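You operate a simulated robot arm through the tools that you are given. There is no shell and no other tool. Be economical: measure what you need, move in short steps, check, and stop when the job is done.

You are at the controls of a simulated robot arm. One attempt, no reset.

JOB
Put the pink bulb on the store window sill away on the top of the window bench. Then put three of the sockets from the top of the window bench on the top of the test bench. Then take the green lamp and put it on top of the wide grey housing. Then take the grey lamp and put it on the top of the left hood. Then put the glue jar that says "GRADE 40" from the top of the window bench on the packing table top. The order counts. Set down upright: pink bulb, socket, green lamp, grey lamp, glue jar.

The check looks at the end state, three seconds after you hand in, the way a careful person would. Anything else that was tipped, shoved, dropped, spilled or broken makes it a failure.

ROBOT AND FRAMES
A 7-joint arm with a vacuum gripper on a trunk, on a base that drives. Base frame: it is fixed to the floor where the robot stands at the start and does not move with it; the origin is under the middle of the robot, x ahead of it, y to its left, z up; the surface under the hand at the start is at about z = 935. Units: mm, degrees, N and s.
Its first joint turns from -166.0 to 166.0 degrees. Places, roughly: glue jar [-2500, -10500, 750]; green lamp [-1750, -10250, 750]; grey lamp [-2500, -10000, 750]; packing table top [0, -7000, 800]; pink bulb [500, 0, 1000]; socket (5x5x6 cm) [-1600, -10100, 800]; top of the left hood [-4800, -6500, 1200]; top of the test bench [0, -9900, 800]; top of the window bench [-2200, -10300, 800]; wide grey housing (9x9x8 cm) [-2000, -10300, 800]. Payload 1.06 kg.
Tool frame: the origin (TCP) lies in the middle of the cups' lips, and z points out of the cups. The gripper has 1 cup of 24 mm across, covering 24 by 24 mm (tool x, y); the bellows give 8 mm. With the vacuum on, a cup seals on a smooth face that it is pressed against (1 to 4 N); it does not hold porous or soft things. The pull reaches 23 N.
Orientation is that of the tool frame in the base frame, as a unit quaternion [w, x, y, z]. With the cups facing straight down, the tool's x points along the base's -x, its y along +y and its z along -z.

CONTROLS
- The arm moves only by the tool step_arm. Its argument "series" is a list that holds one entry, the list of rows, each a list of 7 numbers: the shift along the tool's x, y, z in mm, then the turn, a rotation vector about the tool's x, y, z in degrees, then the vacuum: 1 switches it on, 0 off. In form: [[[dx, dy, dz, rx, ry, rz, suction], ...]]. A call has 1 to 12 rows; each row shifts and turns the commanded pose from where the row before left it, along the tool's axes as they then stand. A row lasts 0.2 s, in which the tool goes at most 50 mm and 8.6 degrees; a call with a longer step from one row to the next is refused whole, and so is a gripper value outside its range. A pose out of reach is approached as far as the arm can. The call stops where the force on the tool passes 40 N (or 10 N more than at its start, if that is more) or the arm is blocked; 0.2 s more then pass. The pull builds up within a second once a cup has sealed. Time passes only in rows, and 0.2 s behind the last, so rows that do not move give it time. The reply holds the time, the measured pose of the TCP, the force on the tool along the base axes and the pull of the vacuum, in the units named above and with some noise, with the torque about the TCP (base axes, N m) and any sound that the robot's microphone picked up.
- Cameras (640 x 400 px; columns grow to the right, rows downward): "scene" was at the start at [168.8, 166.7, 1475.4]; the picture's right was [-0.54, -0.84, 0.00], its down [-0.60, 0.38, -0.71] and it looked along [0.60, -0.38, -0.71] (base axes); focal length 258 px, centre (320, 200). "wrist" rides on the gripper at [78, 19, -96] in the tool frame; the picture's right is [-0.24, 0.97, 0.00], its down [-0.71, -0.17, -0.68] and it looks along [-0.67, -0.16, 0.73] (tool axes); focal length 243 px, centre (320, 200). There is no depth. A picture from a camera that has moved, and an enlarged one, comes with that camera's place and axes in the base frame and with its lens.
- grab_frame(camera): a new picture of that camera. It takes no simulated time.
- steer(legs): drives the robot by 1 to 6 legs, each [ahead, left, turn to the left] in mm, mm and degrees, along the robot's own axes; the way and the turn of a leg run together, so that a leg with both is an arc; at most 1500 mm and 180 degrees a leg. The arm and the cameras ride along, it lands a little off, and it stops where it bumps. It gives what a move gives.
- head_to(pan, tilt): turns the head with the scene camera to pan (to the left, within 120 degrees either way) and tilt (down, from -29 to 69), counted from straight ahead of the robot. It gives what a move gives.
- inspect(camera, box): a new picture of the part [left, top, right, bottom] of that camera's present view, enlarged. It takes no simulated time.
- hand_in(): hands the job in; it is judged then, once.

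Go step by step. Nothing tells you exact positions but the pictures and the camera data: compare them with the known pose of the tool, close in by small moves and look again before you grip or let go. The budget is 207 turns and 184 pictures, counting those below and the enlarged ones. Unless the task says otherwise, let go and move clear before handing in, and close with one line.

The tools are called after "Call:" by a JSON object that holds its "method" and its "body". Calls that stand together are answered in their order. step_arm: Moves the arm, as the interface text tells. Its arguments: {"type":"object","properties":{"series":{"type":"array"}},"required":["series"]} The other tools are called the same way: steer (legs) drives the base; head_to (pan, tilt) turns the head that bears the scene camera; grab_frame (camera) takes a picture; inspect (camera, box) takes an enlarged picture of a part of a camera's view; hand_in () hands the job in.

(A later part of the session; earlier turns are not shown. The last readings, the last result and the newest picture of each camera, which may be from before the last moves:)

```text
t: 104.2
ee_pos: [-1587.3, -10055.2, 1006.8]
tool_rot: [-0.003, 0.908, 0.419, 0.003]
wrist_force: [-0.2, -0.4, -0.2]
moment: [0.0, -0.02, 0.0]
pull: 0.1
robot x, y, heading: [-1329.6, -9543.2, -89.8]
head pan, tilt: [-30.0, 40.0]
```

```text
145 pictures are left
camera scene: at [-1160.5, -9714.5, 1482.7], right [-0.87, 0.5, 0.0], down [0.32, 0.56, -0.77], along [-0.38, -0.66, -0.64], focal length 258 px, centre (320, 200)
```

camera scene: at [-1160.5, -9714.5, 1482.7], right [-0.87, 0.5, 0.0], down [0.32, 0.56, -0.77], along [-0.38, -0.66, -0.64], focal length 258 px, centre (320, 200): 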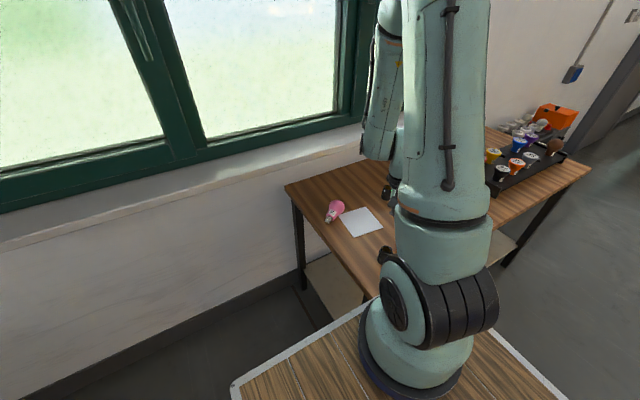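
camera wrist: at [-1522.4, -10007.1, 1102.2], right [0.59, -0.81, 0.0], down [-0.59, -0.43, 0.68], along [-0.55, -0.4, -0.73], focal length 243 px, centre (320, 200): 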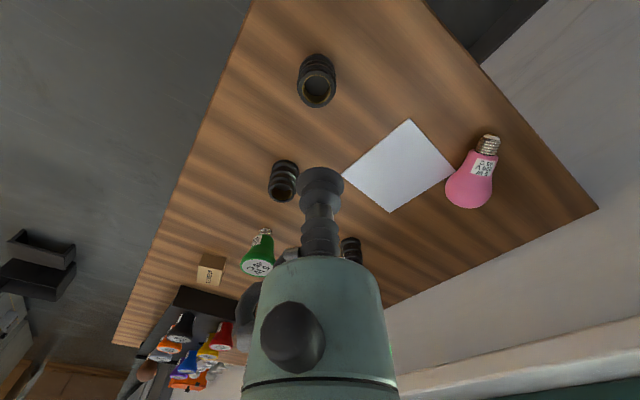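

I'm not sure the bulb is still upright, so I'll zoom in on it.

Call:
{"method": "inspect", "body": {"camera": "scene", "box": [280, 170, 400, 250]}}

Call:
{"method": "inspect", "body": {"camera": "wrist", "box": [260, 40, 520, 220]}}

```text
5.00 times, centred on (340, 210) of scene
camera zoom: at [-1160.5, -9714.5, 1482.7], right [-0.87, 0.5, 0.0], down [0.32, 0.56, -0.77], along [-0.38, -0.66, -0.64], focal length 1288 px, centre (220, 150)
```

zoom: 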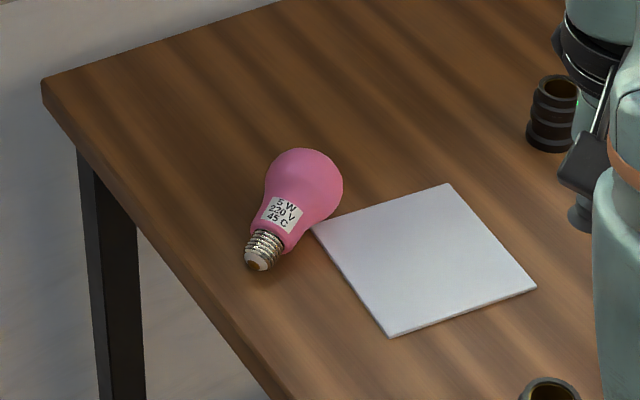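

```text
2.22 times, centred on (390, 130) of wrist
camera zoom: at [-1522.4, -10007.1, 1102.2], right [0.59, -0.81, 0.0], down [-0.59, -0.43, 0.68], along [-0.55, -0.4, -0.73], focal length 539 px, centre (164, 356)
```

zoom: 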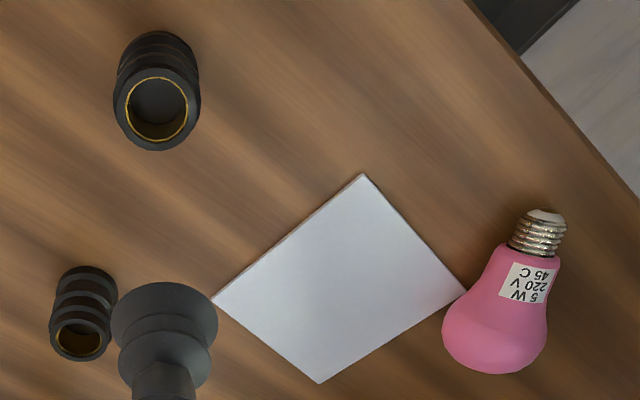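

The bulb tipped onto its side as I lifted off, but it looks intact. I'll recover it: pick it up lying, turn it to a convenient direction, then regrasp it at 45° and spin it upright. First I'll move above it for a look.

Call:
{"method": "step_arm", "body": {"series": [[[-32.2, 29.3, 0, 0, 0, 0, 0], [-32.2, 29.3, 0, 0, 0, 0, 0], [-32.2, 29.3, 0, 0, 0, 0, 0], [-32.2, 29.3, 0, 0, 0, 0, 0], [-32.2, 29.3, 0, 0, 0, 0, 0], [-32.2, 29.3, 0, 0, 0, 0, 0], [0, 0, 40, 0, 0, 0, 0], [0, 0, 20, 0, 0, 0, 0], [0, 0, 0, 0, 0, 0, 0], [0, 0, 0, 0, 0, 0, 0]]]}}

Call:
{"method": "inspect", "body": {"camera": "wrist", "box": [220, 0, 420, 200]}}

Call:
{"method": "inspect", "body": {"camera": "scene", "box": [280, 130, 400, 250]}}

```text
t: 106.4
ee_pos: [-1578.7, -10316.5, 946.0]
tool_rot: [-0.003, 0.908, 0.419, 0.002]
wrist_force: [-0.2, -0.4, 0.1]
moment: [0.02, 0.01, 0.01]
pull: 0.0
robot x, y, heading: [-1327.3, -9538.7, -89.8]
head pan, tilt: [-30.0, 40.0]
```

```text
2.00 times, centred on (320, 100) of wrist
camera zoom: at [-1514.0, -10268.1, 1040.7], right [0.59, -0.81, 0.0], down [-0.59, -0.43, 0.68], along [-0.55, -0.4, -0.73], focal length 485 px, centre (320, 400)
```

zoom: 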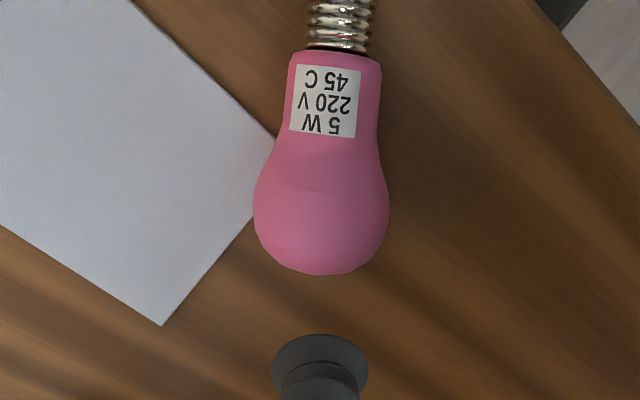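

```text
3.33 times, centred on (340, 190) of scene
camera zoom: at [-1160.5, -9714.5, 1482.7], right [-0.87, 0.5, 0.0], down [0.32, 0.56, -0.77], along [-0.38, -0.66, -0.64], focal length 858 px, centre (253, 233)
```

zoom: 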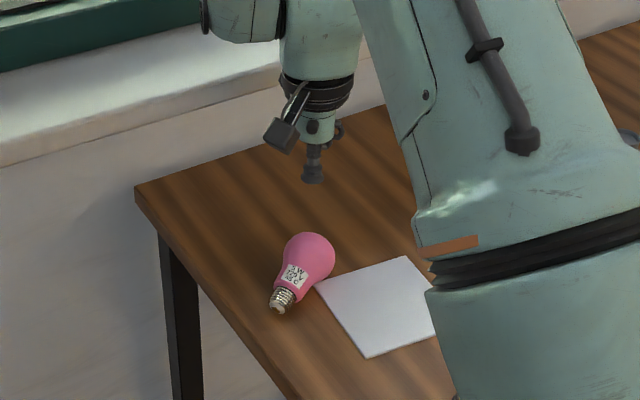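

The globe centre is at about (-1580, -10317), with the cap pointing at azimuth 30°. I'll lower onto the top of the globe with the vacuum on.

Call:
{"method": "step_arm", "body": {"series": [[[-2, -0.9, 30, 0, 0, 0, 1], [0, 0, 30, 0, 0, 0, 1], [0, 0, 20, 0, 0, 0, 1], [0, 0, 4, 0, 0, 0, 1], [0, 0, 2, 0, 0, 0, 1], [0, 0, 2, 0, 0, 0, 1], [0, 0, 2, 0, 0, 0, 1], [0, 0, 0, 0, 0, 0, 1], [0, 0, 0, 0, 0, 0, 1]]]}}

```text
t: 108.4
ee_pos: [-1581.7, -10316.0, 855.2]
tool_rot: [-0.002, 0.908, 0.42, 0.001]
wrist_force: [-1.0, -4.8, 12.7]
moment: [-0.1, -0.01, -0.03]
pull: 22.5
robot x, y, heading: [-1325.5, -9542.5, -89.9]
head pan, tilt: [-30.0, 40.0]
```

Sealed. I'll lift gently and turn the bulb so that its globe end faces the robot.

Call:
{"method": "step_arm", "body": {"series": [[[0, 0, -5, 0, 0, 0, 1], [0, 0, -15, 0, 0, 0, 1], [0, 0, -30, 0, 0, 0, 1], [0, 0, -30, 0, 0, 0, 1], [0, 0, 0, 0, 0, 8.5, 1], [0, 0, 0, 0, 0, 8.5, 1], [0, 0, 0, 0, 0, 8.5, 1], [0, 0, 0, 0, 0, 8.5, 1], [0, 0, 0, 0, 0, 8.5, 1], [0, 0, 0, 0, 0, 8.5, 1], [0, 0, 0, 0, 0, 8.5, 1], [0, 0, 0, 0, 0, 0, 1]]]}}

Call:
{"method": "step_arm", "body": {"series": [[[0, 0, 0, 0, 0, 8.5, 1], [0, 0, 0, 0, 0, 8.5, 1], [0, 0, 0, 0, 0, 8.5, 1], [0, 0, 0, 0, 0, 8.5, 1], [0, 0, 0, 0, 0, 8.5, 1], [0, 0, 0, 0, 0, 8.5, 1], [0, 0, 0, 0, 0, 8.5, 1], [0, 0, 0, 0, 0, 0, 1], [0, 0, 0, 0, 0, 0, 1]]]}}

Call:
{"method": "grab_frame", "body": {"camera": "scene"}}

Call:
{"method": "grab_frame", "body": {"camera": "wrist"}}

```text
t: 111.0
ee_pos: [-1581.3, -10317.5, 934.9]
tool_rot: [-0.003, 0.996, -0.088, 0.001]
wrist_force: [0.3, -0.3, -0.5]
moment: [0.02, 0.02, -0.01]
pull: 22.9
robot x, y, heading: [-1325.2, -9541.8, -90.1]
head pan, tilt: [-30.0, 40.0]
```

```text
t: 112.7
ee_pos: [-1578.0, -10315.0, 937.1]
tool_rot: [-0.004, 0.825, -0.565, 0.001]
wrist_force: [10.6, 20.9, 15.9]
moment: [-3.51, 0.51, 1.37]
pull: 23.4
robot x, y, heading: [-1323.6, -9543.2, -89.7]
head pan, tilt: [-30.0, 40.0]
stopped in row 8: the force on the tool passed its limit at 43 N (the readings are from after the stop); the commanded pose is now the measured one
```

```text
140 pictures are left
camera scene: at [-1159.5, -9712.3, 1482.9], right [-0.87, 0.5, 0.0], down [0.32, 0.56, -0.77], along [-0.38, -0.66, -0.64], focal length 258 px, centre (320, 200)
```

scene: 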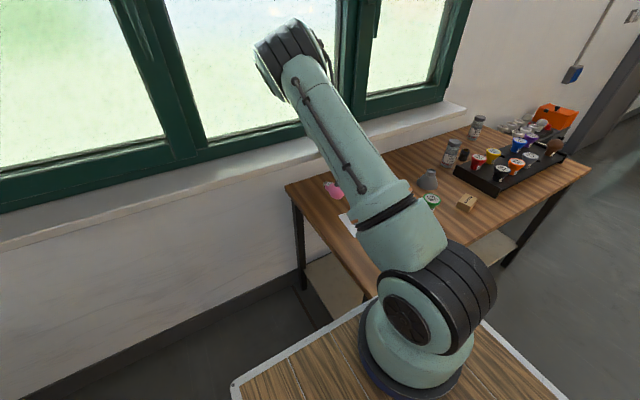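

```text
139 pictures are left
camera wrist: at [-1568.2, -10394.8, 1031.9], right [-0.99, -0.13, -0.01], down [-0.1, 0.72, 0.69], along [-0.09, 0.68, -0.72], focal length 243 px, centre (320, 200)
```

wrist: 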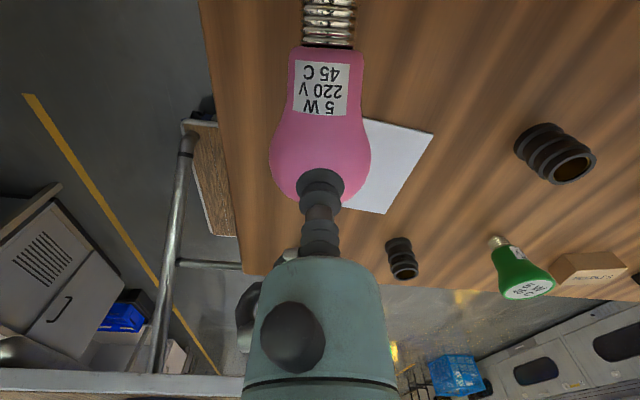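

The turn finished, but the wrist camera touched the sill. I'll move away from it, towards the strip beside the paper.

Call:
{"method": "step_arm", "body": {"series": [[[-18.6, -7.2, 0, 0, 0, 0, 1], [-18.6, -7.2, 0, 0, 0, 0, 1], [-9, -32, 0, 0, 0, 0, 1], [-9, -32, 0, 0, 0, 0, 1], [0, 0, 0, 0, 0, 0, 1], [0, 0, 0, 0, 0, 0, 1]]]}}

Call:
{"method": "grab_frame", "body": {"camera": "wrist"}}

Call:
{"method": "inspect", "body": {"camera": "scene", "box": [230, 20, 430, 260]}}

```text
t: 114.0
ee_pos: [-1526.3, -10239.2, 936.8]
tool_rot: [-0.004, 0.824, -0.566, 0.0]
wrist_force: [0.6, -0.1, -1.6]
moment: [-0.01, 0.01, -0.01]
pull: 22.6
robot x, y, heading: [-1329.4, -9539.1, -89.8]
head pan, tilt: [-30.0, 40.0]
```

```text
138 pictures are left
camera wrist: at [-1516.8, -10318.1, 1031.5], right [-0.99, -0.13, -0.01], down [-0.1, 0.72, 0.69], along [-0.09, 0.68, -0.72], focal length 243 px, centre (320, 200)
```

wrist: 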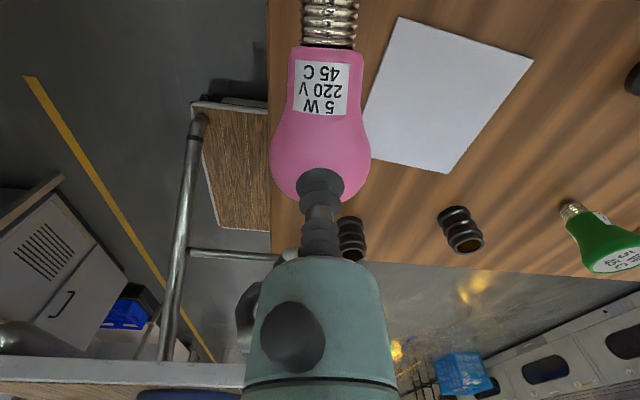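

```text
1.67 times, centred on (330, 140) of scene
camera zoom: at [-1160.2, -9714.1, 1482.7], right [-0.87, 0.5, 0.0], down [0.32, 0.56, -0.77], along [-0.38, -0.66, -0.64], focal length 429 px, centre (303, 300)
```

zoom: 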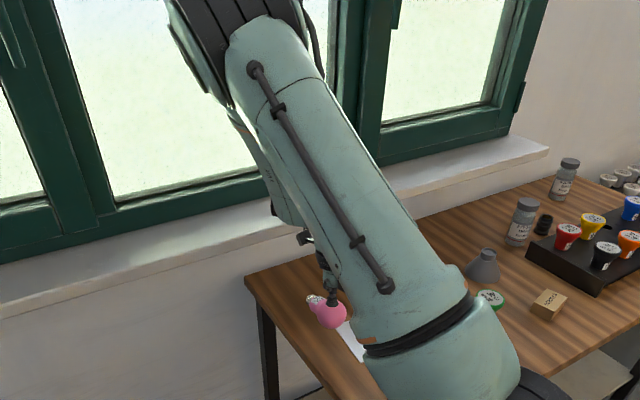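

The bulb now hangs over the clear strip with its globe towards the robot. I'll lower it and lay it down.

Call:
{"method": "step_arm", "body": {"series": [[[0, 0, 40, 0, 0, 0, 1], [0, 0, 30, 0, 0, 0, 1], [0, 0, 4, 0, 0, 0, 1], [0, 0, 2, 0, 0, 0, 1], [0, 0, 0, 0, 0, 0, 1], [0, 0, 0, 0, 0, 0, 1]]]}}

```text
t: 115.5
ee_pos: [-1526.0, -10238.1, 859.8]
tool_rot: [-0.005, 0.825, -0.565, 0.0]
wrist_force: [-0.6, -0.5, -0.5]
moment: [0.01, 0.0, 0.0]
pull: 22.7
robot x, y, heading: [-1328.0, -9545.2, -89.9]
head pan, tilt: [-30.0, 40.0]
```

Call:
{"method": "step_arm", "body": {"series": [[[0, 0, 1.5, 0, 0, 0, 1], [0, 0, 1.5, 0, 0, 0, 1], [0, 0, 0, 0, 0, 0, 1], [0, 0, 0, 0, 0, 0, 1]]]}}

```text
t: 116.5
ee_pos: [-1525.4, -10236.2, 857.3]
tool_rot: [-0.005, 0.825, -0.566, 0.0]
wrist_force: [0.3, 0.3, -0.7]
moment: [0.03, 0.01, -0.02]
pull: 22.7
robot x, y, heading: [-1331.6, -9541.2, -89.8]
head pan, tilt: [-30.0, 40.0]
```

Call:
{"method": "step_arm", "body": {"series": [[[0, 0, 1, 0, 0, 0, 1], [0, 0, 1, 0, 0, 0, 1], [0, 0, 0, 0, 0, 0, 1], [0, 0, 0, 0, 0, 0, 1]]]}}

```text
t: 117.5
ee_pos: [-1525.7, -10234.7, 855.5]
tool_rot: [-0.004, 0.825, -0.566, -0.001]
wrist_force: [0.2, -0.8, 3.6]
moment: [-0.01, 0.03, -0.01]
pull: 22.7
robot x, y, heading: [-1325.0, -9541.7, -90.1]
head pan, tilt: [-30.0, 40.0]
```

Contact. I'll release and rise slowly.

Call:
{"method": "step_arm", "body": {"series": [[[0, 0, 0, 0, 0, 0, 0], [0, 0, 0, 0, 0, 0, 0], [0, 0, 0, 0, 0, 0, 0], [0, 0, 0, 0, 0, 0, 0], [0, 0, -1, 0, 0, 0, 0], [0, 0, -1, 0, 0, 0, 0], [0, 0, -1, 0, 0, 0, 0], [0, 0, -2, 0, 0, 0, 0], [0, 0, -5, 0, 0, 0, 0], [0, 0, -20, 0, 0, 0, 0], [0, 0, -40, 0, 0, 0, 0], [0, 0, 0, 0, 0, 0, 0]]]}}

Call:
{"method": "inspect", "body": {"camera": "wrist", "box": [220, 0, 420, 200]}}

```text
t: 120.0
ee_pos: [-1525.0, -10235.6, 925.8]
tool_rot: [-0.004, 0.825, -0.565, -0.001]
wrist_force: [0.9, -0.1, -0.4]
moment: [0.03, -0.02, 0.0]
pull: 0.1
robot x, y, heading: [-1329.0, -9544.4, -89.9]
head pan, tilt: [-30.0, 40.0]
```

```text
2.00 times, centred on (320, 100) of wrist
camera zoom: at [-1515.7, -10315.6, 1020.6], right [-0.99, -0.13, -0.01], down [-0.1, 0.72, 0.69], along [-0.09, 0.68, -0.72], focal length 485 px, centre (320, 400)
```

zoom: 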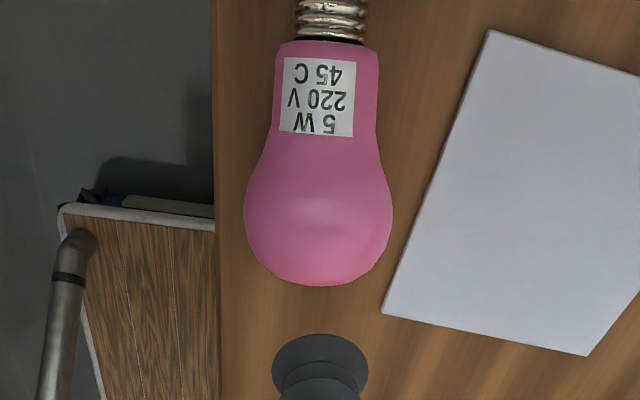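

The bulb lies along y with its globe centre at (-1525, -10237, 828). I'll tilt the tool about 38° towards the robot for a bisecting grip on the globe.

Call:
{"method": "step_arm", "body": {"series": [[[-23, -7.1, 0, 0, 0, 0, 0], [-23, -7.1, 18, 0, 0, 0, 0], [0, 0, 18, 0, 0, 0, 0], [0, 0, 0, -2.28, 7.35, 0, 0], [0, 0, 0, -2.28, 7.35, 0, 0], [0, 0, 0, -2.28, 7.35, 0, 0], [0, 0, 0, -2.28, 7.35, 0, 0], [0, 0, 0, -2.28, 7.35, 0, 0], [0, 0, 0, 0, 0, 0, 0], [0, 0, 0, 0, 0, 0, 0]]]}}

Call:
{"method": "inspect", "body": {"camera": "wrist", "box": [200, 0, 440, 200]}}

Call:
{"method": "inspect", "body": {"camera": "scene", "box": [260, 120, 420, 260]}}

```text
t: 122.2
ee_pos: [-1515.9, -10180.1, 883.9]
tool_rot: [0.147, 0.804, -0.554, 0.158]
wrist_force: [0.8, -0.8, -0.5]
moment: [0.01, 0.0, -0.02]
pull: 0.0
out of reach, approached as far as the arm can: row 6, 7, 8
robot x, y, heading: [-1327.9, -9540.6, -89.8]
head pan, tilt: [-30.0, 40.0]
```

```text
2.00 times, centred on (320, 100) of wrist
camera zoom: at [-1516.2, -10212.1, 1004.7], right [-0.99, -0.13, -0.04], down [-0.14, 0.94, 0.32], along [-0.01, 0.32, -0.95], focal length 485 px, centre (320, 400)
```

zoom: 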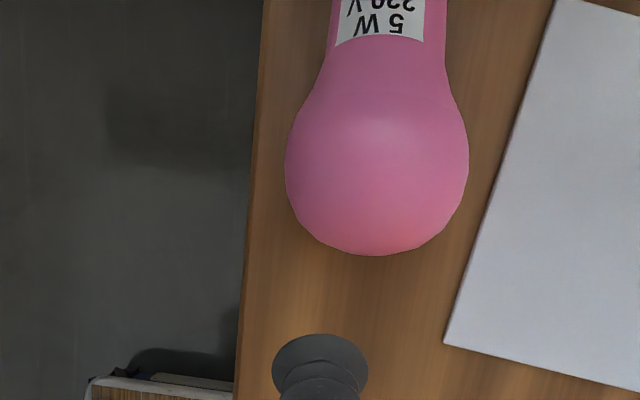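

```text
2.86 times, centred on (340, 190) of scene
camera zoom: at [-1160.3, -9714.1, 1482.7], right [-0.87, 0.5, 0.0], down [0.32, 0.56, -0.77], along [-0.38, -0.66, -0.64], focal length 736 px, centre (263, 229)
```

zoom: 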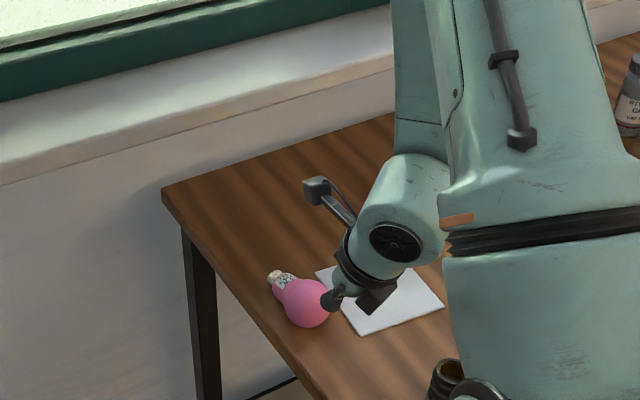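

That spin is near a joint limit. I'll spin the tool back about 80° so that this pose and its 180° twin should both be reachable.

Call:
{"method": "step_arm", "body": {"series": [[[0, 0, -10, 0, 0, -8, 0], [0, 0, -10, 0, 0, -8, 0], [0, 0, 0, 0, 0, -8, 0], [0, 0, 0, 0, 0, -8, 0], [0, 0, 0, 0, 0, -8, 0], [0, 0, 0, 0, 0, -8, 0], [0, 0, 0, 0, 0, -8, 0], [0, 0, 0, 0, 0, -8, 0], [0, 0, 0, 0, 0, -8, 0], [0, 0, 0, 0, 0, -8, 0], [0, 0, 0, 0, 0, 0, 0], [0, 0, 0, 0, 0, 0, 0]]]}}

Call:
{"method": "grab_frame", "body": {"camera": "wrist"}}

Call:
{"method": "inspect", "body": {"camera": "scene", "box": [260, 120, 420, 260]}}

```text
t: 124.8
ee_pos: [-1519.0, -10172.8, 903.1]
tool_rot: [0.214, 0.972, 0.092, 0.027]
wrist_force: [0.0, 0.2, 0.3]
moment: [-0.03, 0.01, -0.04]
pull: 0.0
robot x, y, heading: [-1324.4, -9542.6, -89.9]
head pan, tilt: [-30.0, 40.0]
```

```text
133 pictures are left
camera wrist: at [-1446.5, -10134.1, 997.9], right [-0.07, -0.91, 0.41], down [-0.79, 0.3, 0.54], along [-0.61, -0.28, -0.74], focal length 243 px, centre (320, 200)
```

wrist: 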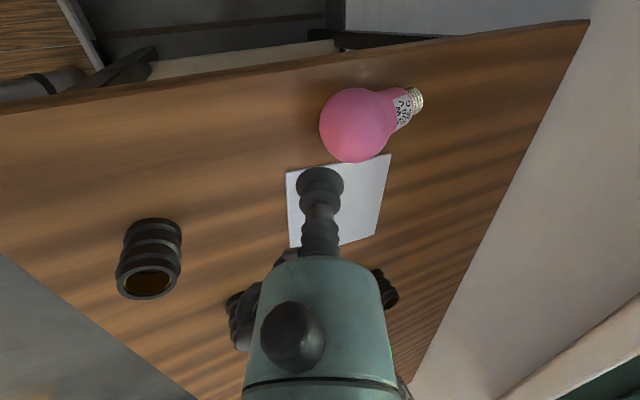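

```text
2.86 times, centred on (340, 190) of scene
camera zoom: at [-1160.2, -9714.1, 1482.7], right [-0.87, 0.5, 0.0], down [0.32, 0.56, -0.77], along [-0.38, -0.66, -0.64], focal length 736 px, centre (263, 229)
```

zoom: 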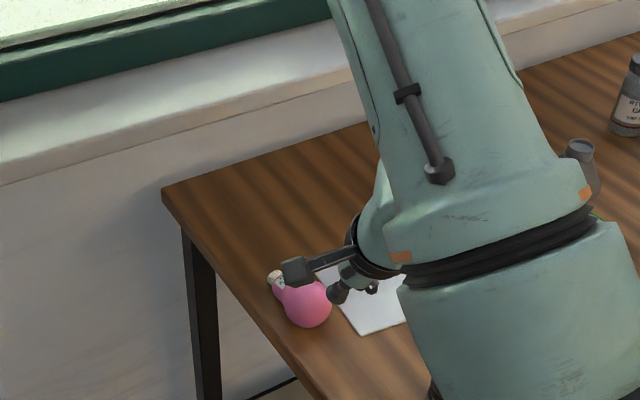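

Reachable now, with 25° of tilt so far. I'll add the remaining 14°.

Call:
{"method": "step_arm", "body": {"series": [[[0, 0, 0, -6.7, -2.5, 0, 0], [0, 0, 0, -6.7, -2.5, 0, 0], [0, 0, 0, 0, 0, 0, 0], [0, 0, 0, 0, 0, 0, 0]]]}}

Call:
{"method": "inspect", "body": {"camera": "wrist", "box": [220, 40, 420, 220]}}

```text
t: 125.8
ee_pos: [-1519.2, -10172.3, 903.6]
tool_rot: [0.33, 0.941, 0.079, -0.006]
wrist_force: [0.4, -0.7, 0.2]
moment: [0.0, 0.03, -0.02]
pull: 0.1
robot x, y, heading: [-1326.6, -9540.2, -90.0]
head pan, tilt: [-30.0, 40.0]
```

```text
2.22 times, centred on (320, 130) of wrist
camera zoom: at [-1441.6, -10114.6, 984.2], right [-0.08, -0.78, 0.62], down [-0.75, 0.45, 0.47], along [-0.65, -0.43, -0.63], focal length 539 px, centre (320, 356)
```

zoom: 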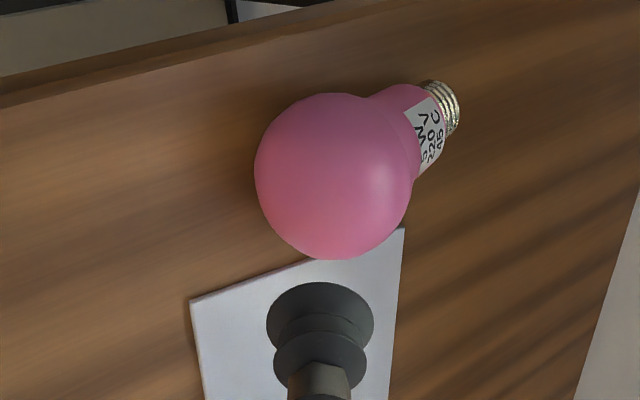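

The geometry checks out. I'll approach along the tool axis to about 12 mm off the globe and look.

Call:
{"method": "step_arm", "body": {"series": [[[-9.6, 2.2, 20, 0, 0, 0, 0], [0, 0, 20, 0, 0, 0, 0], [0, 0, 18, 0, 0, 0, 0], [0, 0, 0, 0, 0, 0, 0], [0, 0, 0, 0, 0, 0, 0]]]}}

Call:
{"method": "inspect", "body": {"camera": "wrist", "box": [220, 40, 420, 220]}}

Call:
{"method": "inspect", "body": {"camera": "scene", "box": [260, 160, 380, 260]}}

```text
t: 127.0
ee_pos: [-1525.2, -10211.1, 858.2]
tool_rot: [0.33, 0.941, 0.079, -0.005]
wrist_force: [-0.6, 0.2, 0.2]
moment: [0.0, -0.02, -0.02]
pull: 0.0
robot x, y, heading: [-1330.8, -9542.0, -89.9]
head pan, tilt: [-30.0, 40.0]
```

```text
2.22 times, centred on (320, 130) of wrist
camera zoom: at [-1448.4, -10153.7, 939.3], right [-0.08, -0.78, 0.62], down [-0.75, 0.45, 0.47], along [-0.65, -0.43, -0.63], focal length 539 px, centre (320, 356)
```

zoom: 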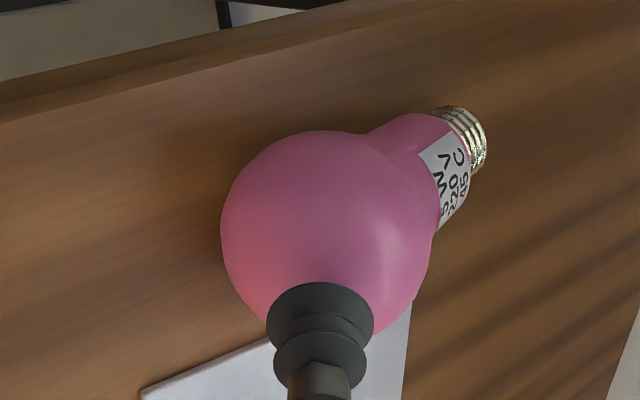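

```text
4.00 times, centred on (320, 210) of scene
camera zoom: at [-1160.2, -9714.1, 1482.7], right [-0.87, 0.5, 0.0], down [0.32, 0.56, -0.77], along [-0.38, -0.66, -0.64], focal length 1030 px, centre (320, 160)
```

zoom: 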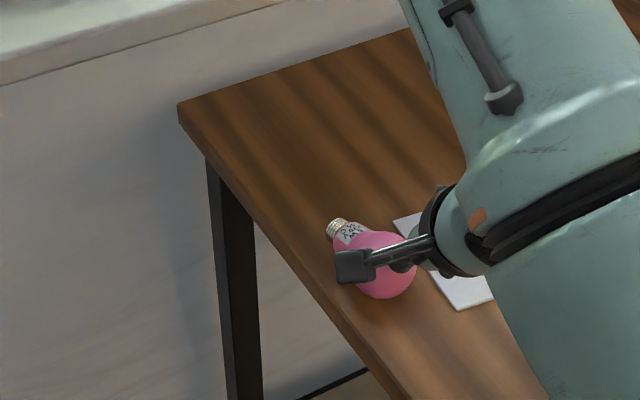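

Well aligned. I'll turn the vacuum on and creep in.

Call:
{"method": "step_arm", "body": {"series": [[[0, 0, 4, 0, 0, 0, 1], [0, 0, 3, 0, 0, 0, 1], [0, 0, 2, 0, 0, 0, 1], [0, 0, 1, 0, 0, 0, 1], [0, 0, 1, 0, 0, 0, 1], [0, 0, 0, 0, 0, 0, 1], [0, 0, 0, 0, 0, 0, 1], [0, 0, 0, 0, 0, 0, 1]]]}}

```text
t: 128.8
ee_pos: [-1524.8, -10218.6, 850.7]
tool_rot: [0.33, 0.941, 0.079, -0.005]
wrist_force: [-1.0, -0.7, 0.3]
moment: [-0.12, 0.04, -0.05]
pull: 22.6
robot x, y, heading: [-1327.1, -9540.2, -89.9]
head pan, tilt: [-30.0, 40.0]
```

Sealed. I'll lift 100 mm straight up, then spin 180° about the tool axis to stand the bulb up.

Call:
{"method": "step_arm", "body": {"series": [[[-0.6, 6.2, -7.8, 0, 0, 0, 1], [-1.9, 18.6, -23.5, 0, 0, 0, 1], [-1.9, 18.6, -23.5, 0, 0, 0, 1], [-1.9, 18.6, -23.5, 0, 0, 0, 1], [0, 0, 0, 0, 0, -8.2, 1], [0, 0, 0, 0, 0, -8.2, 1], [0, 0, 0, 0, 0, -8.2, 1], [0, 0, 0, 0, 0, -8.2, 1], [0, 0, 0, 0, 0, -8.2, 1], [0, 0, 0, 0, 0, -8.2, 1], [0, 0, 0, 0, 0, -8.2, 1], [0, 0, 0, 0, 0, 0, 1]]]}}

Call:
{"method": "step_arm", "body": {"series": [[[0, 0, 0, 0, 0, -8.2, 1], [0, 0, 0, 0, 0, -8.2, 1], [0, 0, 0, 0, 0, -8.2, 1], [0, 0, 0, 0, 0, -8.2, 1], [0, 0, 0, 0, 0, -8.2, 1], [0, 0, 0, 0, 0, -8.2, 1], [0, 0, 0, 0, 0, 0, 1]]]}}

Call:
{"method": "grab_frame", "body": {"camera": "wrist"}}

Call:
{"method": "inspect", "body": {"camera": "scene", "box": [260, 120, 420, 260]}}

```text
t: 131.4
ee_pos: [-1523.9, -10218.1, 951.0]
tool_rot: [0.287, 0.787, 0.522, -0.164]
wrist_force: [0.1, 0.5, -0.1]
moment: [0.01, 0.02, -0.02]
pull: 22.5
robot x, y, heading: [-1329.7, -9541.8, -89.8]
head pan, tilt: [-30.0, 40.0]
```

```text
t: 133.1
ee_pos: [-1524.8, -10217.6, 952.5]
tool_rot: [0.192, 0.498, 0.802, -0.268]
wrist_force: [0.7, 0.3, 0.2]
moment: [0.01, 0.0, -0.02]
pull: 22.8
robot x, y, heading: [-1328.2, -9538.5, -90.0]
head pan, tilt: [-30.0, 40.0]
```

```text
128 pictures are left
camera wrist: at [-1544.5, -10096.0, 975.6], right [0.98, 0.19, -0.09], down [0.12, -0.13, 0.98], along [0.17, -0.97, -0.15], focal length 243 px, centre (320, 200)
```

wrist: 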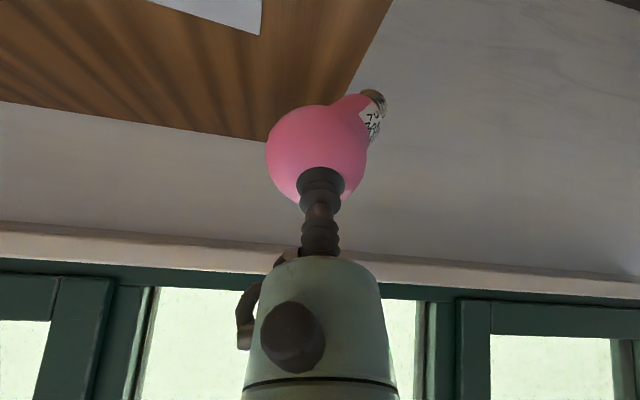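

```text
2.86 times, centred on (340, 190) of scene
camera zoom: at [-1160.2, -9714.1, 1482.7], right [-0.87, 0.5, 0.0], down [0.32, 0.56, -0.77], along [-0.38, -0.66, -0.64], focal length 736 px, centre (263, 229)
```

zoom: 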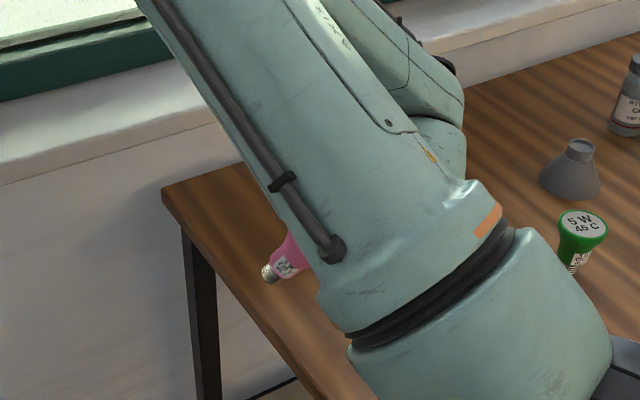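

The spin is at 107° and working. I'll do the remaining 73°.

Call:
{"method": "step_arm", "body": {"series": [[[0, 0, 0, 0, 0, -8.15, 1], [0, 0, 0, 0, 0, -8.15, 1], [0, 0, 0, 0, 0, -8.15, 1], [0, 0, 0, 0, 0, -8.15, 1], [0, 0, 0, 0, 0, -8.15, 1], [0, 0, 0, 0, 0, -8.15, 1], [0, 0, 0, 0, 0, -8.15, 1], [0, 0, 0, 0, 0, -8.15, 1], [0, 0, 0, 0, 0, -8.15, 1], [0, 0, 0, 0, 0, 0, 1], [0, 0, 0, 0, 0, 0, 1]]]}}

Call:
{"method": "grab_frame", "body": {"camera": "wrist"}}

Call:
{"method": "inspect", "body": {"camera": "scene", "box": [260, 120, 420, 260]}}

```text
t: 135.4
ee_pos: [-1524.4, -10218.1, 950.6]
tool_rot: [-0.005, -0.08, 0.941, -0.33]
wrist_force: [0.6, -0.2, 0.1]
moment: [-0.01, -0.02, 0.03]
pull: 23.1
robot x, y, heading: [-1328.3, -9540.7, -89.9]
head pan, tilt: [-30.0, 40.0]
```

```text
126 pictures are left
camera wrist: at [-1608.5, -10154.1, 1018.0], right [0.08, 0.78, -0.62], down [0.7, 0.4, 0.6], along [0.71, -0.48, -0.51], focal length 243 px, centre (320, 200)
```

wrist: 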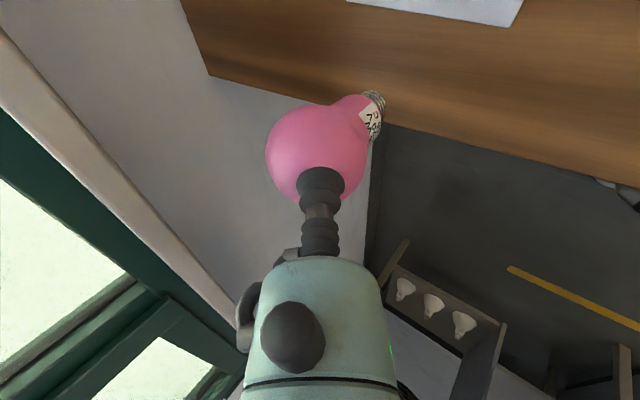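

```text
2.86 times, centred on (340, 190) of scene
camera zoom: at [-1160.2, -9714.1, 1482.7], right [-0.87, 0.5, 0.0], down [0.32, 0.56, -0.77], along [-0.38, -0.66, -0.64], focal length 736 px, centre (263, 229)
```

zoom: 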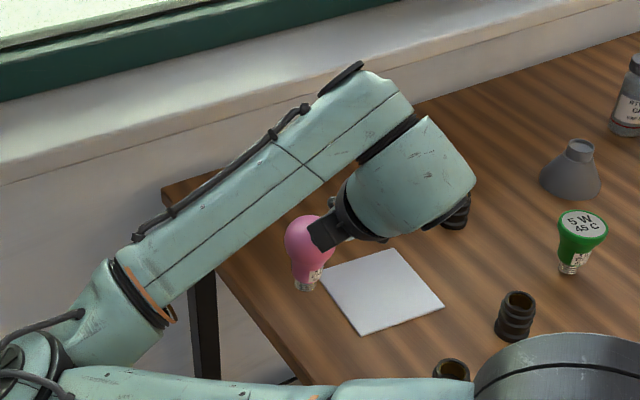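

The bulb looks about upright. I'll zoom in from both cameras to check its verticality.

Call:
{"method": "inspect", "body": {"camera": "wrist", "box": [250, 70, 410, 210]}}

Call:
{"method": "inspect", "body": {"camera": "scene", "box": [320, 180, 380, 240]}}

```text
2.86 times, centred on (330, 140) of wrist
camera zoom: at [-1608.5, -10154.1, 1018.0], right [0.08, 0.78, -0.62], down [0.7, 0.4, 0.6], along [0.71, -0.48, -0.51], focal length 693 px, centre (291, 371)
```

zoom: 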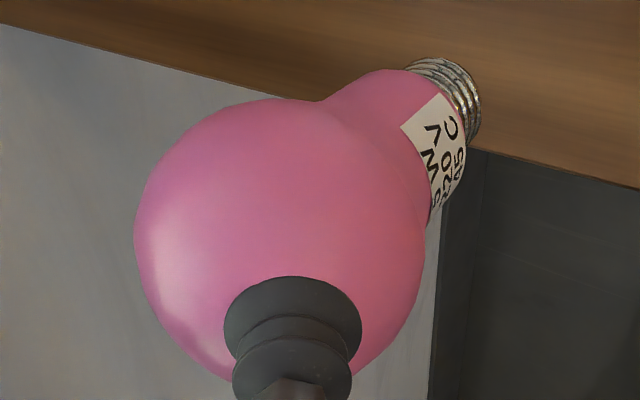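

```text
6.67 times, centred on (350, 210) of scene
camera zoom: at [-1160.2, -9714.1, 1482.7], right [-0.87, 0.5, 0.0], down [0.32, 0.56, -0.77], along [-0.38, -0.66, -0.64], focal length 1717 px, centre (120, 133)
```

zoom: 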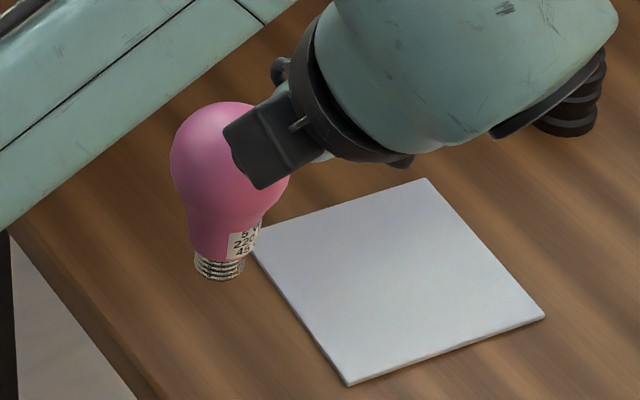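

The bulb is vertical to within about 2°. I'll lower it towards the bench.

Call:
{"method": "step_arm", "body": {"series": [[[-1.2, 12.4, 15.7, 0, 0, 0, 1], [-0.9, 9.3, 11.7, 0, 0, 0, 1], [-0.3, 3.1, 3.9, 0, 0, 0, 1], [0, 0, 0, 0, 0, 0, 1], [0, 0, 0, 0, 0, 0, 1]]]}}

Call:
{"method": "inspect", "body": {"camera": "scene", "box": [280, 150, 400, 270]}}

```text
t: 136.7
ee_pos: [-1525.1, -10218.2, 910.8]
tool_rot: [-0.006, -0.078, 0.941, -0.33]
wrist_force: [-0.6, 0.1, 0.7]
moment: [-0.02, -0.03, 0.0]
pull: 23.2
robot x, y, heading: [-1324.6, -9542.9, -89.6]
head pan, tilt: [-30.0, 40.0]
```

```text
3.33 times, centred on (340, 210) of scene
camera zoom: at [-1160.2, -9714.1, 1482.7], right [-0.87, 0.5, 0.0], down [0.32, 0.56, -0.77], along [-0.38, -0.66, -0.64], focal length 858 px, centre (253, 167)
```

zoom: 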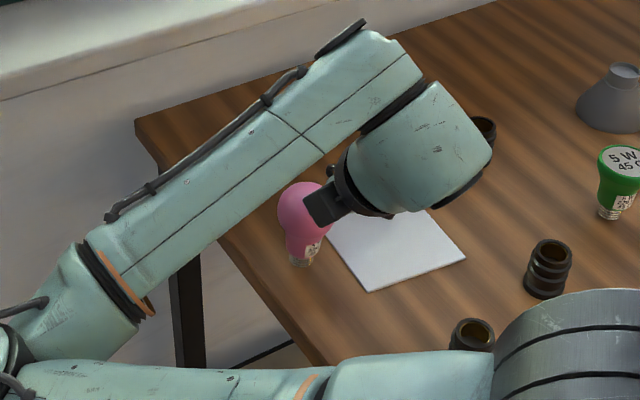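

I'll continue in 2 mm steps.

Call:
{"method": "step_arm", "body": {"series": [[[-0.1, 1.2, 1.6, 0, 0, 0, 1], [-0.1, 1.2, 1.6, 0, 0, 0, 1], [0, 0, 0, 0, 0, 0, 1], [-0.1, 1.2, 1.6, 0, 0, 0, 1], [0, 0, 0, 0, 0, 0, 1], [0, 0, 0, 0, 0, 0, 1]]]}}

Call:
{"method": "step_arm", "body": {"series": [[[-0.1, 1.2, 1.6, 0, 0, 0, 1], [0, 0, 0, 0, 0, 0, 1], [0, 0, 0, 0, 0, 0, 1]]]}}

Call:
{"method": "step_arm", "body": {"series": [[[-0.1, 0.6, 0.8, 0, 0, 0, 1], [0, 0, 0, 0, 0, 0, 1], [0, 0, 0, 0, 0, 0, 1]]]}}

```text
t: 138.1
ee_pos: [-1524.6, -10218.3, 905.2]
tool_rot: [-0.004, -0.078, 0.94, -0.331]
wrist_force: [-0.6, 0.7, -0.6]
moment: [-0.03, 0.0, 0.0]
pull: 23.4
robot x, y, heading: [-1330.7, -9539.6, -89.9]
head pan, tilt: [-30.0, 40.0]
```

```text
t: 138.8
ee_pos: [-1524.3, -10220.3, 904.1]
tool_rot: [-0.005, -0.076, 0.941, -0.331]
wrist_force: [0.3, 0.2, 0.0]
moment: [0.04, -0.02, -0.01]
pull: 23.2
robot x, y, heading: [-1326.2, -9543.1, -90.0]
head pan, tilt: [-30.0, 40.0]
```

```text
t: 139.7
ee_pos: [-1524.3, -10216.4, 904.2]
tool_rot: [-0.005, -0.076, 0.941, -0.33]
wrist_force: [-0.5, -0.1, 0.6]
moment: [0.02, -0.04, 0.0]
pull: 22.9
robot x, y, heading: [-1328.5, -9542.6, -89.9]
head pan, tilt: [-30.0, 40.0]
```

Call:
{"method": "step_arm", "body": {"series": [[[-0.1, 0.9, 1.2, 0, 0, 0, 1], [0, 0, 0, 0, 0, 0, 1], [0, 0, 0, 0, 0, 0, 1]]]}}

Call:
{"method": "step_arm", "body": {"series": [[[-0.1, 0.9, 1.2, 0, 0, 0, 1], [0, 0, 0, 0, 0, 0, 1], [0, 0, 0, 0, 0, 0, 1]]]}}

```text
t: 140.4
ee_pos: [-1524.0, -10218.5, 901.1]
tool_rot: [-0.005, -0.076, 0.941, -0.33]
wrist_force: [0.1, 0.2, -0.4]
moment: [0.0, 0.02, 0.01]
pull: 22.8
robot x, y, heading: [-1324.4, -9540.8, -89.7]
head pan, tilt: [-30.0, 40.0]
```

```text
t: 141.2
ee_pos: [-1523.2, -10220.4, 899.2]
tool_rot: [-0.005, -0.077, 0.941, -0.33]
wrist_force: [0.1, -0.5, 2.3]
moment: [0.0, -0.02, 0.02]
pull: 23.4
robot x, y, heading: [-1326.9, -9542.8, -89.7]
head pan, tilt: [-30.0, 40.0]
```

Light contact of 2.3 N. I'll release, wait, then retract slowly along the tool axis.

Call:
{"method": "step_arm", "body": {"series": [[[0, -0.3, -0.4, 0, 0, 0, 1], [0, 0, 0, 0, 0, 0, 0], [0, 0, 0, 0, 0, 0, 0], [0, 0, 0, 0, 0, 0, 0], [0, 0, 0, 0, 0, 0, 0], [0, 0, 0, 0, 0, 0, 0], [0, 0, 0, 0, 0, 0, 0], [0, 0, 0, 0, 0, 0, 0]]]}}

Call:
{"method": "step_arm", "body": {"series": [[[0, 0, -0.5, 0, 0, 0, 0], [0, 0, -0.5, 0, 0, 0, 0], [0, 0, -0.5, 0, 0, 0, 0], [0, 0, -0.5, 0, 0, 0, 0], [0, 0, -0.5, 0, 0, 0, 0], [0, 0, -0.5, 0, 0, 0, 0], [0, 0, -1, 0, 0, 0, 0], [0, 0, -1, 0, 0, 0, 0], [0, 0, -2, 0, 0, 0, 0], [0, 0, -4, 0, 0, 0, 0], [0, 0, -10, 0, 0, 0, 0], [0, 0, 0, 0, 0, 0, 0]]]}}

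Call:
{"method": "inspect", "body": {"camera": "scene", "box": [300, 170, 400, 270]}}

Call:
{"method": "grab_frame", "body": {"camera": "wrist"}}

```text
t: 143.1
ee_pos: [-1523.0, -10220.0, 900.1]
tool_rot: [-0.005, -0.076, 0.941, -0.33]
wrist_force: [0.2, 0.1, -0.4]
moment: [0.0, 0.02, 0.01]
pull: 0.0
robot x, y, heading: [-1330.2, -9541.2, -89.9]
head pan, tilt: [-30.0, 40.0]
```

```text
t: 145.7
ee_pos: [-1521.3, -10209.5, 917.6]
tool_rot: [-0.005, -0.077, 0.941, -0.33]
wrist_force: [0.1, 0.2, 0.0]
moment: [-0.01, -0.01, 0.01]
pull: 0.1
out of reach, approached as far as the arm can: row 2
robot x, y, heading: [-1327.8, -9541.4, -89.9]
head pan, tilt: [-30.0, 40.0]
```

```text
4.00 times, centred on (350, 220) of scene
camera zoom: at [-1160.2, -9714.1, 1482.7], right [-0.87, 0.5, 0.0], down [0.32, 0.56, -0.77], along [-0.38, -0.66, -0.64], focal length 1030 px, centre (200, 120)
```

zoom: 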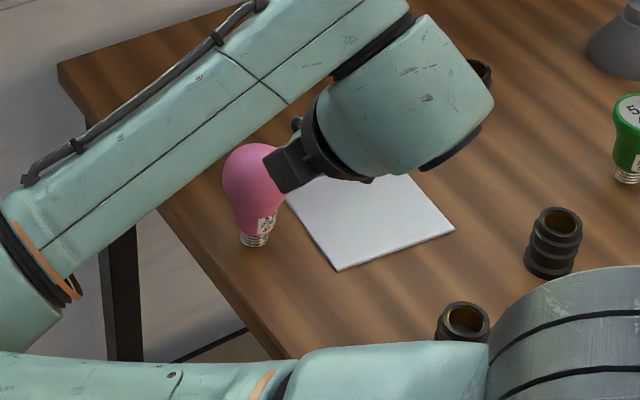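

```text
120 pictures are left
camera wrist: at [-1605.7, -10146.1, 984.8], right [0.09, 0.78, -0.62], down [0.7, 0.39, 0.6], along [0.71, -0.48, -0.51], focal length 243 px, centre (320, 200)
```

wrist: 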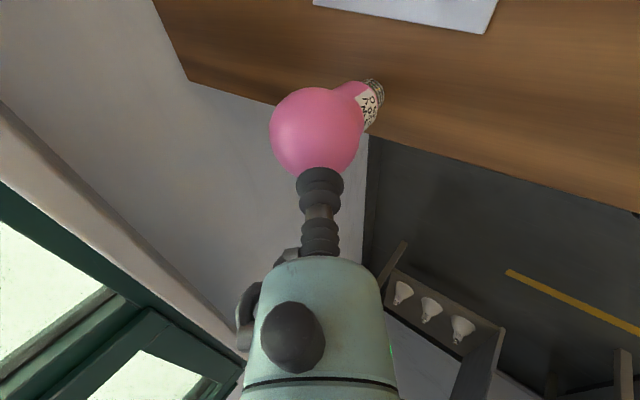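

The bulb stands upright. I'll retract well clear along the tool axis, then up.

Call:
{"method": "step_arm", "body": {"series": [[[0, 0, -20, 0, 0, 0, 0], [0, 0, -30, 0, 0, 0, 0], [0, 0, -30, 0, 0, 0, 0], [2.5, -24.8, -31.3, 0, 0, 0, 0], [2.5, -24.8, -31.3, 0, 0, 0, 0], [0, 0, 0, 0, 0, 0, 0]]]}}

Call:
{"method": "inspect", "body": {"camera": "scene", "box": [260, 120, 440, 260]}}

```text
t: 147.1
ee_pos: [-1483.3, -10218.5, 1034.4]
tool_rot: [-0.006, -0.077, 0.941, -0.33]
wrist_force: [-0.5, -0.4, 0.2]
moment: [0.04, 0.0, 0.01]
pull: 0.0
out of reach, approached as far as the arm can: row 1, 2, 3, 4, 5
robot x, y, heading: [-1327.6, -9540.7, -89.7]
head pan, tilt: [-30.0, 40.0]
```

```text
2.86 times, centred on (350, 190) of scene
camera zoom: at [-1160.2, -9714.1, 1482.7], right [-0.87, 0.5, 0.0], down [0.32, 0.56, -0.77], along [-0.38, -0.66, -0.64], focal length 736 px, centre (234, 229)
```

zoom: 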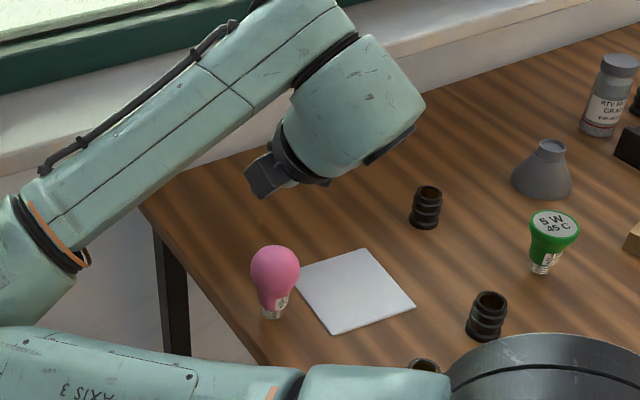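

The bulb is standing clear. I'll unwind the wrist, spinning back about 100°.

Call:
{"method": "step_arm", "body": {"series": [[[0, 0, 0, 0, 0, 8.4, 0], [0, 0, 0, 0, 0, 8.4, 0], [0, 0, 0, 0, 0, 8.4, 0], [0, 0, 0, 0, 0, 8.4, 0], [0, 0, 0, 0, 0, 8.4, 0], [0, 0, 0, 0, 0, 8.4, 0], [0, 0, 0, 0, 0, 8.4, 0], [0, 0, 0, 0, 0, 8.4, 0], [0, 0, 0, 0, 0, 8.4, 0], [0, 0, 0, 0, 0, 8.4, 0], [0, 0, 0, 0, 0, 8.4, 0], [0, 0, 0, 0, 0, 0, 0]]]}}

Call:
{"method": "grab_frame", "body": {"camera": "scene"}}

```text
t: 149.7
ee_pos: [-1483.2, -10219.5, 1033.9]
tool_rot: [0.235, 0.625, 0.707, -0.231]
wrist_force: [0.5, -0.3, -0.8]
moment: [-0.02, -0.01, 0.02]
pull: 0.1
robot x, y, heading: [-1326.8, -9541.1, -89.7]
head pan, tilt: [-30.0, 40.0]
```

```text
118 pictures are left
camera scene: at [-1160.2, -9714.1, 1482.7], right [-0.87, 0.5, 0.0], down [0.32, 0.56, -0.77], along [-0.38, -0.66, -0.64], focal length 258 px, centre (320, 200)
```

scene: 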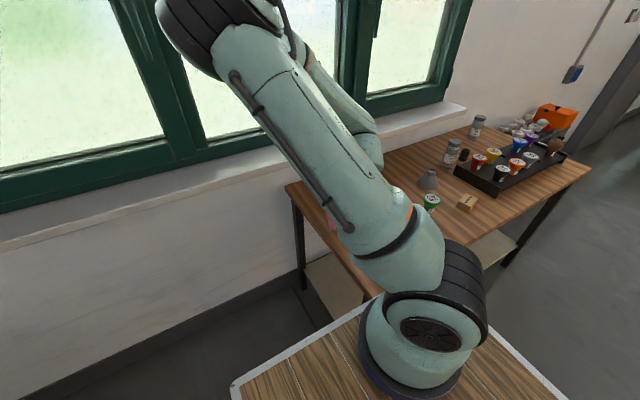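

I'll untilt the tool back to vertical.

Call:
{"method": "step_arm", "body": {"series": [[[0, 0, 0, -0.41, 7.68, 0, 0], [0, 0, 0, -0.41, 7.68, 0, 0], [0, 0, 0, -0.41, 7.68, 0, 0], [0, 0, 0, -0.41, 7.68, 0, 0], [0, 0, 0, -0.41, 7.68, 0, 0], [0, 0, 0, 0, 0, 0, 0], [0, 0, 0, 0, 0, 0, 0]]]}}

```text
t: 151.2
ee_pos: [-1482.8, -10218.7, 1033.9]
tool_rot: [0.0, 0.662, 0.75, 0.0]
wrist_force: [0.5, -0.3, 0.0]
moment: [0.0, 0.04, 0.01]
pull: 0.0
robot x, y, heading: [-1326.8, -9540.5, -89.8]
head pan, tilt: [-30.0, 40.0]
```

I'll move above the first socket and look into it.

Call:
{"method": "step_arm", "body": {"series": [[[35.3, -16.7, 0, 0, 0, 0, 0], [35.3, -16.7, 0, 0, 0, 0, 0], [35.3, -16.7, 0, 0, 0, 0, 0], [35.3, -16.7, 0, 0, 0, 0, 0], [35.3, -16.7, 0, 0, 0, 0, 0], [0, 0, 40, 0, 0, 0, 0], [0, 0, 30, 0, 0, 0, 0], [0, 0, 0, 0, 0, 0, 0], [0, 0, 0, 0, 0, 0, 0]]]}}

Call:
{"method": "grab_frame", "body": {"camera": "wrist"}}

Call:
{"method": "inspect", "body": {"camera": "scene", "box": [300, 160, 440, 270]}}

```text
t: 153.2
ee_pos: [-1588.7, -10053.9, 963.8]
tool_rot: [0.0, 0.662, 0.749, -0.001]
wrist_force: [0.1, 0.6, 0.1]
moment: [-0.02, -0.01, 0.03]
pull: 0.1
robot x, y, heading: [-1328.0, -9542.5, -89.8]
head pan, tilt: [-30.0, 40.0]
```

```text
117 pictures are left
camera wrist: at [-1579.1, -9972.7, 1059.2], right [0.99, -0.11, 0.0], down [-0.08, -0.72, 0.69], along [-0.08, -0.68, -0.73], focal length 243 px, centre (320, 200)
```

wrist: 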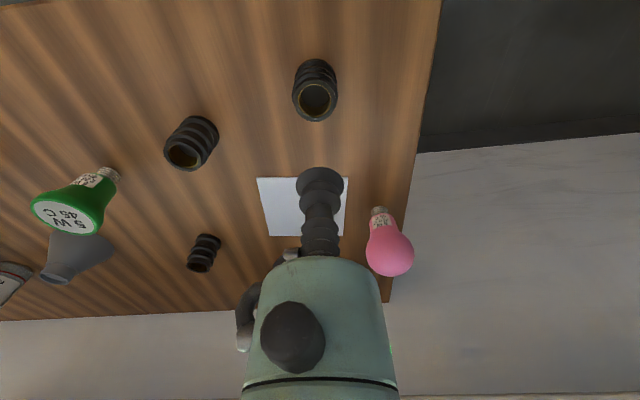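

```text
3.64 times, centred on (370, 215) of scene
camera zoom: at [-1160.3, -9714.1, 1482.7], right [-0.87, 0.5, 0.0], down [0.32, 0.56, -0.77], along [-0.38, -0.66, -0.64], focal length 936 px, centre (138, 146)
```

zoom: 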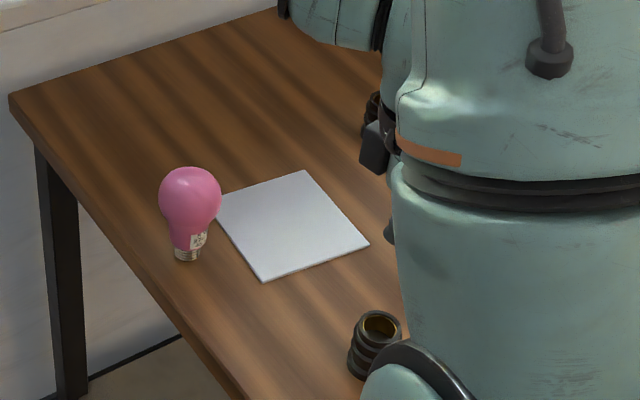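

Call:
{"method": "inspect", "body": {"camera": "wrist", "box": [280, 50, 350, 130]}}

```text
5.00 times, centred on (315, 90) of wrist
camera zoom: at [-1579.1, -9972.7, 1059.2], right [0.99, -0.11, 0.0], down [-0.08, -0.72, 0.69], along [-0.08, -0.68, -0.73], focal length 1213 px, centre (345, 750)
```

zoom: 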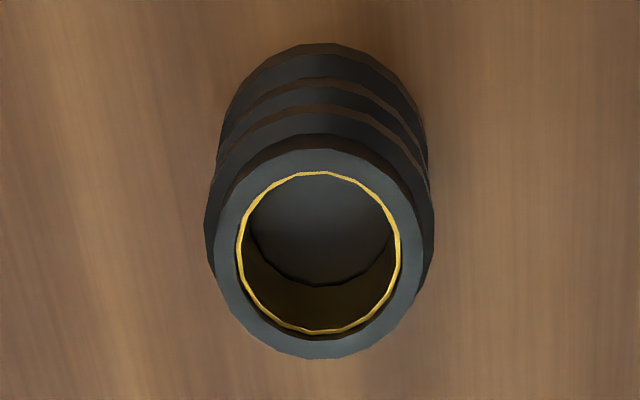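

The socket's opening is about 27 mm wide with a flat floor roughly 13 mm down, so the 24 mm cup must go inside. I'll align and come down to just above the rim.

Call:
{"method": "step_arm", "body": {"series": [[[5.9, -3.2, 0, 0, 0, 0, 0], [0, 0, 40, 0, 0, 0, 0], [0, 0, 30, 0, 0, 0, 0], [0, 0, 18, 0, 0, 0, 0], [0, 0, 0, 0, 0, 0, 0], [0, 0, 0, 0, 0, 0, 0]]]}}

Call:
{"method": "inspect", "body": {"camera": "wrist", "box": [260, 110, 380, 230]}}

```text
t: 154.7
ee_pos: [-1591.2, -10048.2, 874.7]
tool_rot: [0.0, 0.662, 0.75, -0.002]
wrist_force: [0.6, -0.4, -0.2]
moment: [0.01, 0.06, 0.0]
pull: 0.1
robot x, y, heading: [-1328.2, -9540.6, -89.8]
head pan, tilt: [-30.0, 40.0]
```

```text
3.33 times, centred on (320, 170) of wrist
camera zoom: at [-1582.4, -9966.4, 970.6], right [0.99, -0.11, 0.0], down [-0.08, -0.72, 0.69], along [-0.08, -0.68, -0.73], focal length 809 px, centre (320, 300)
```

zoom: 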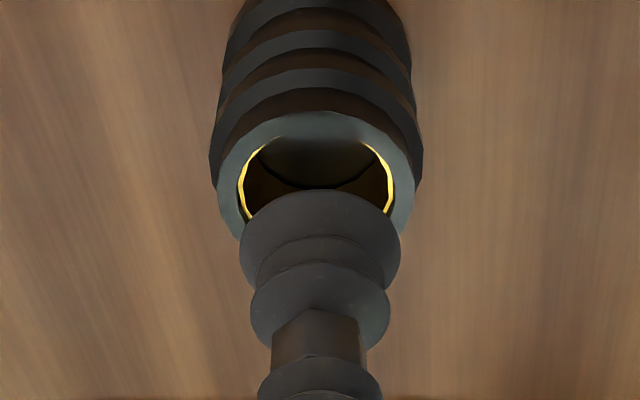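

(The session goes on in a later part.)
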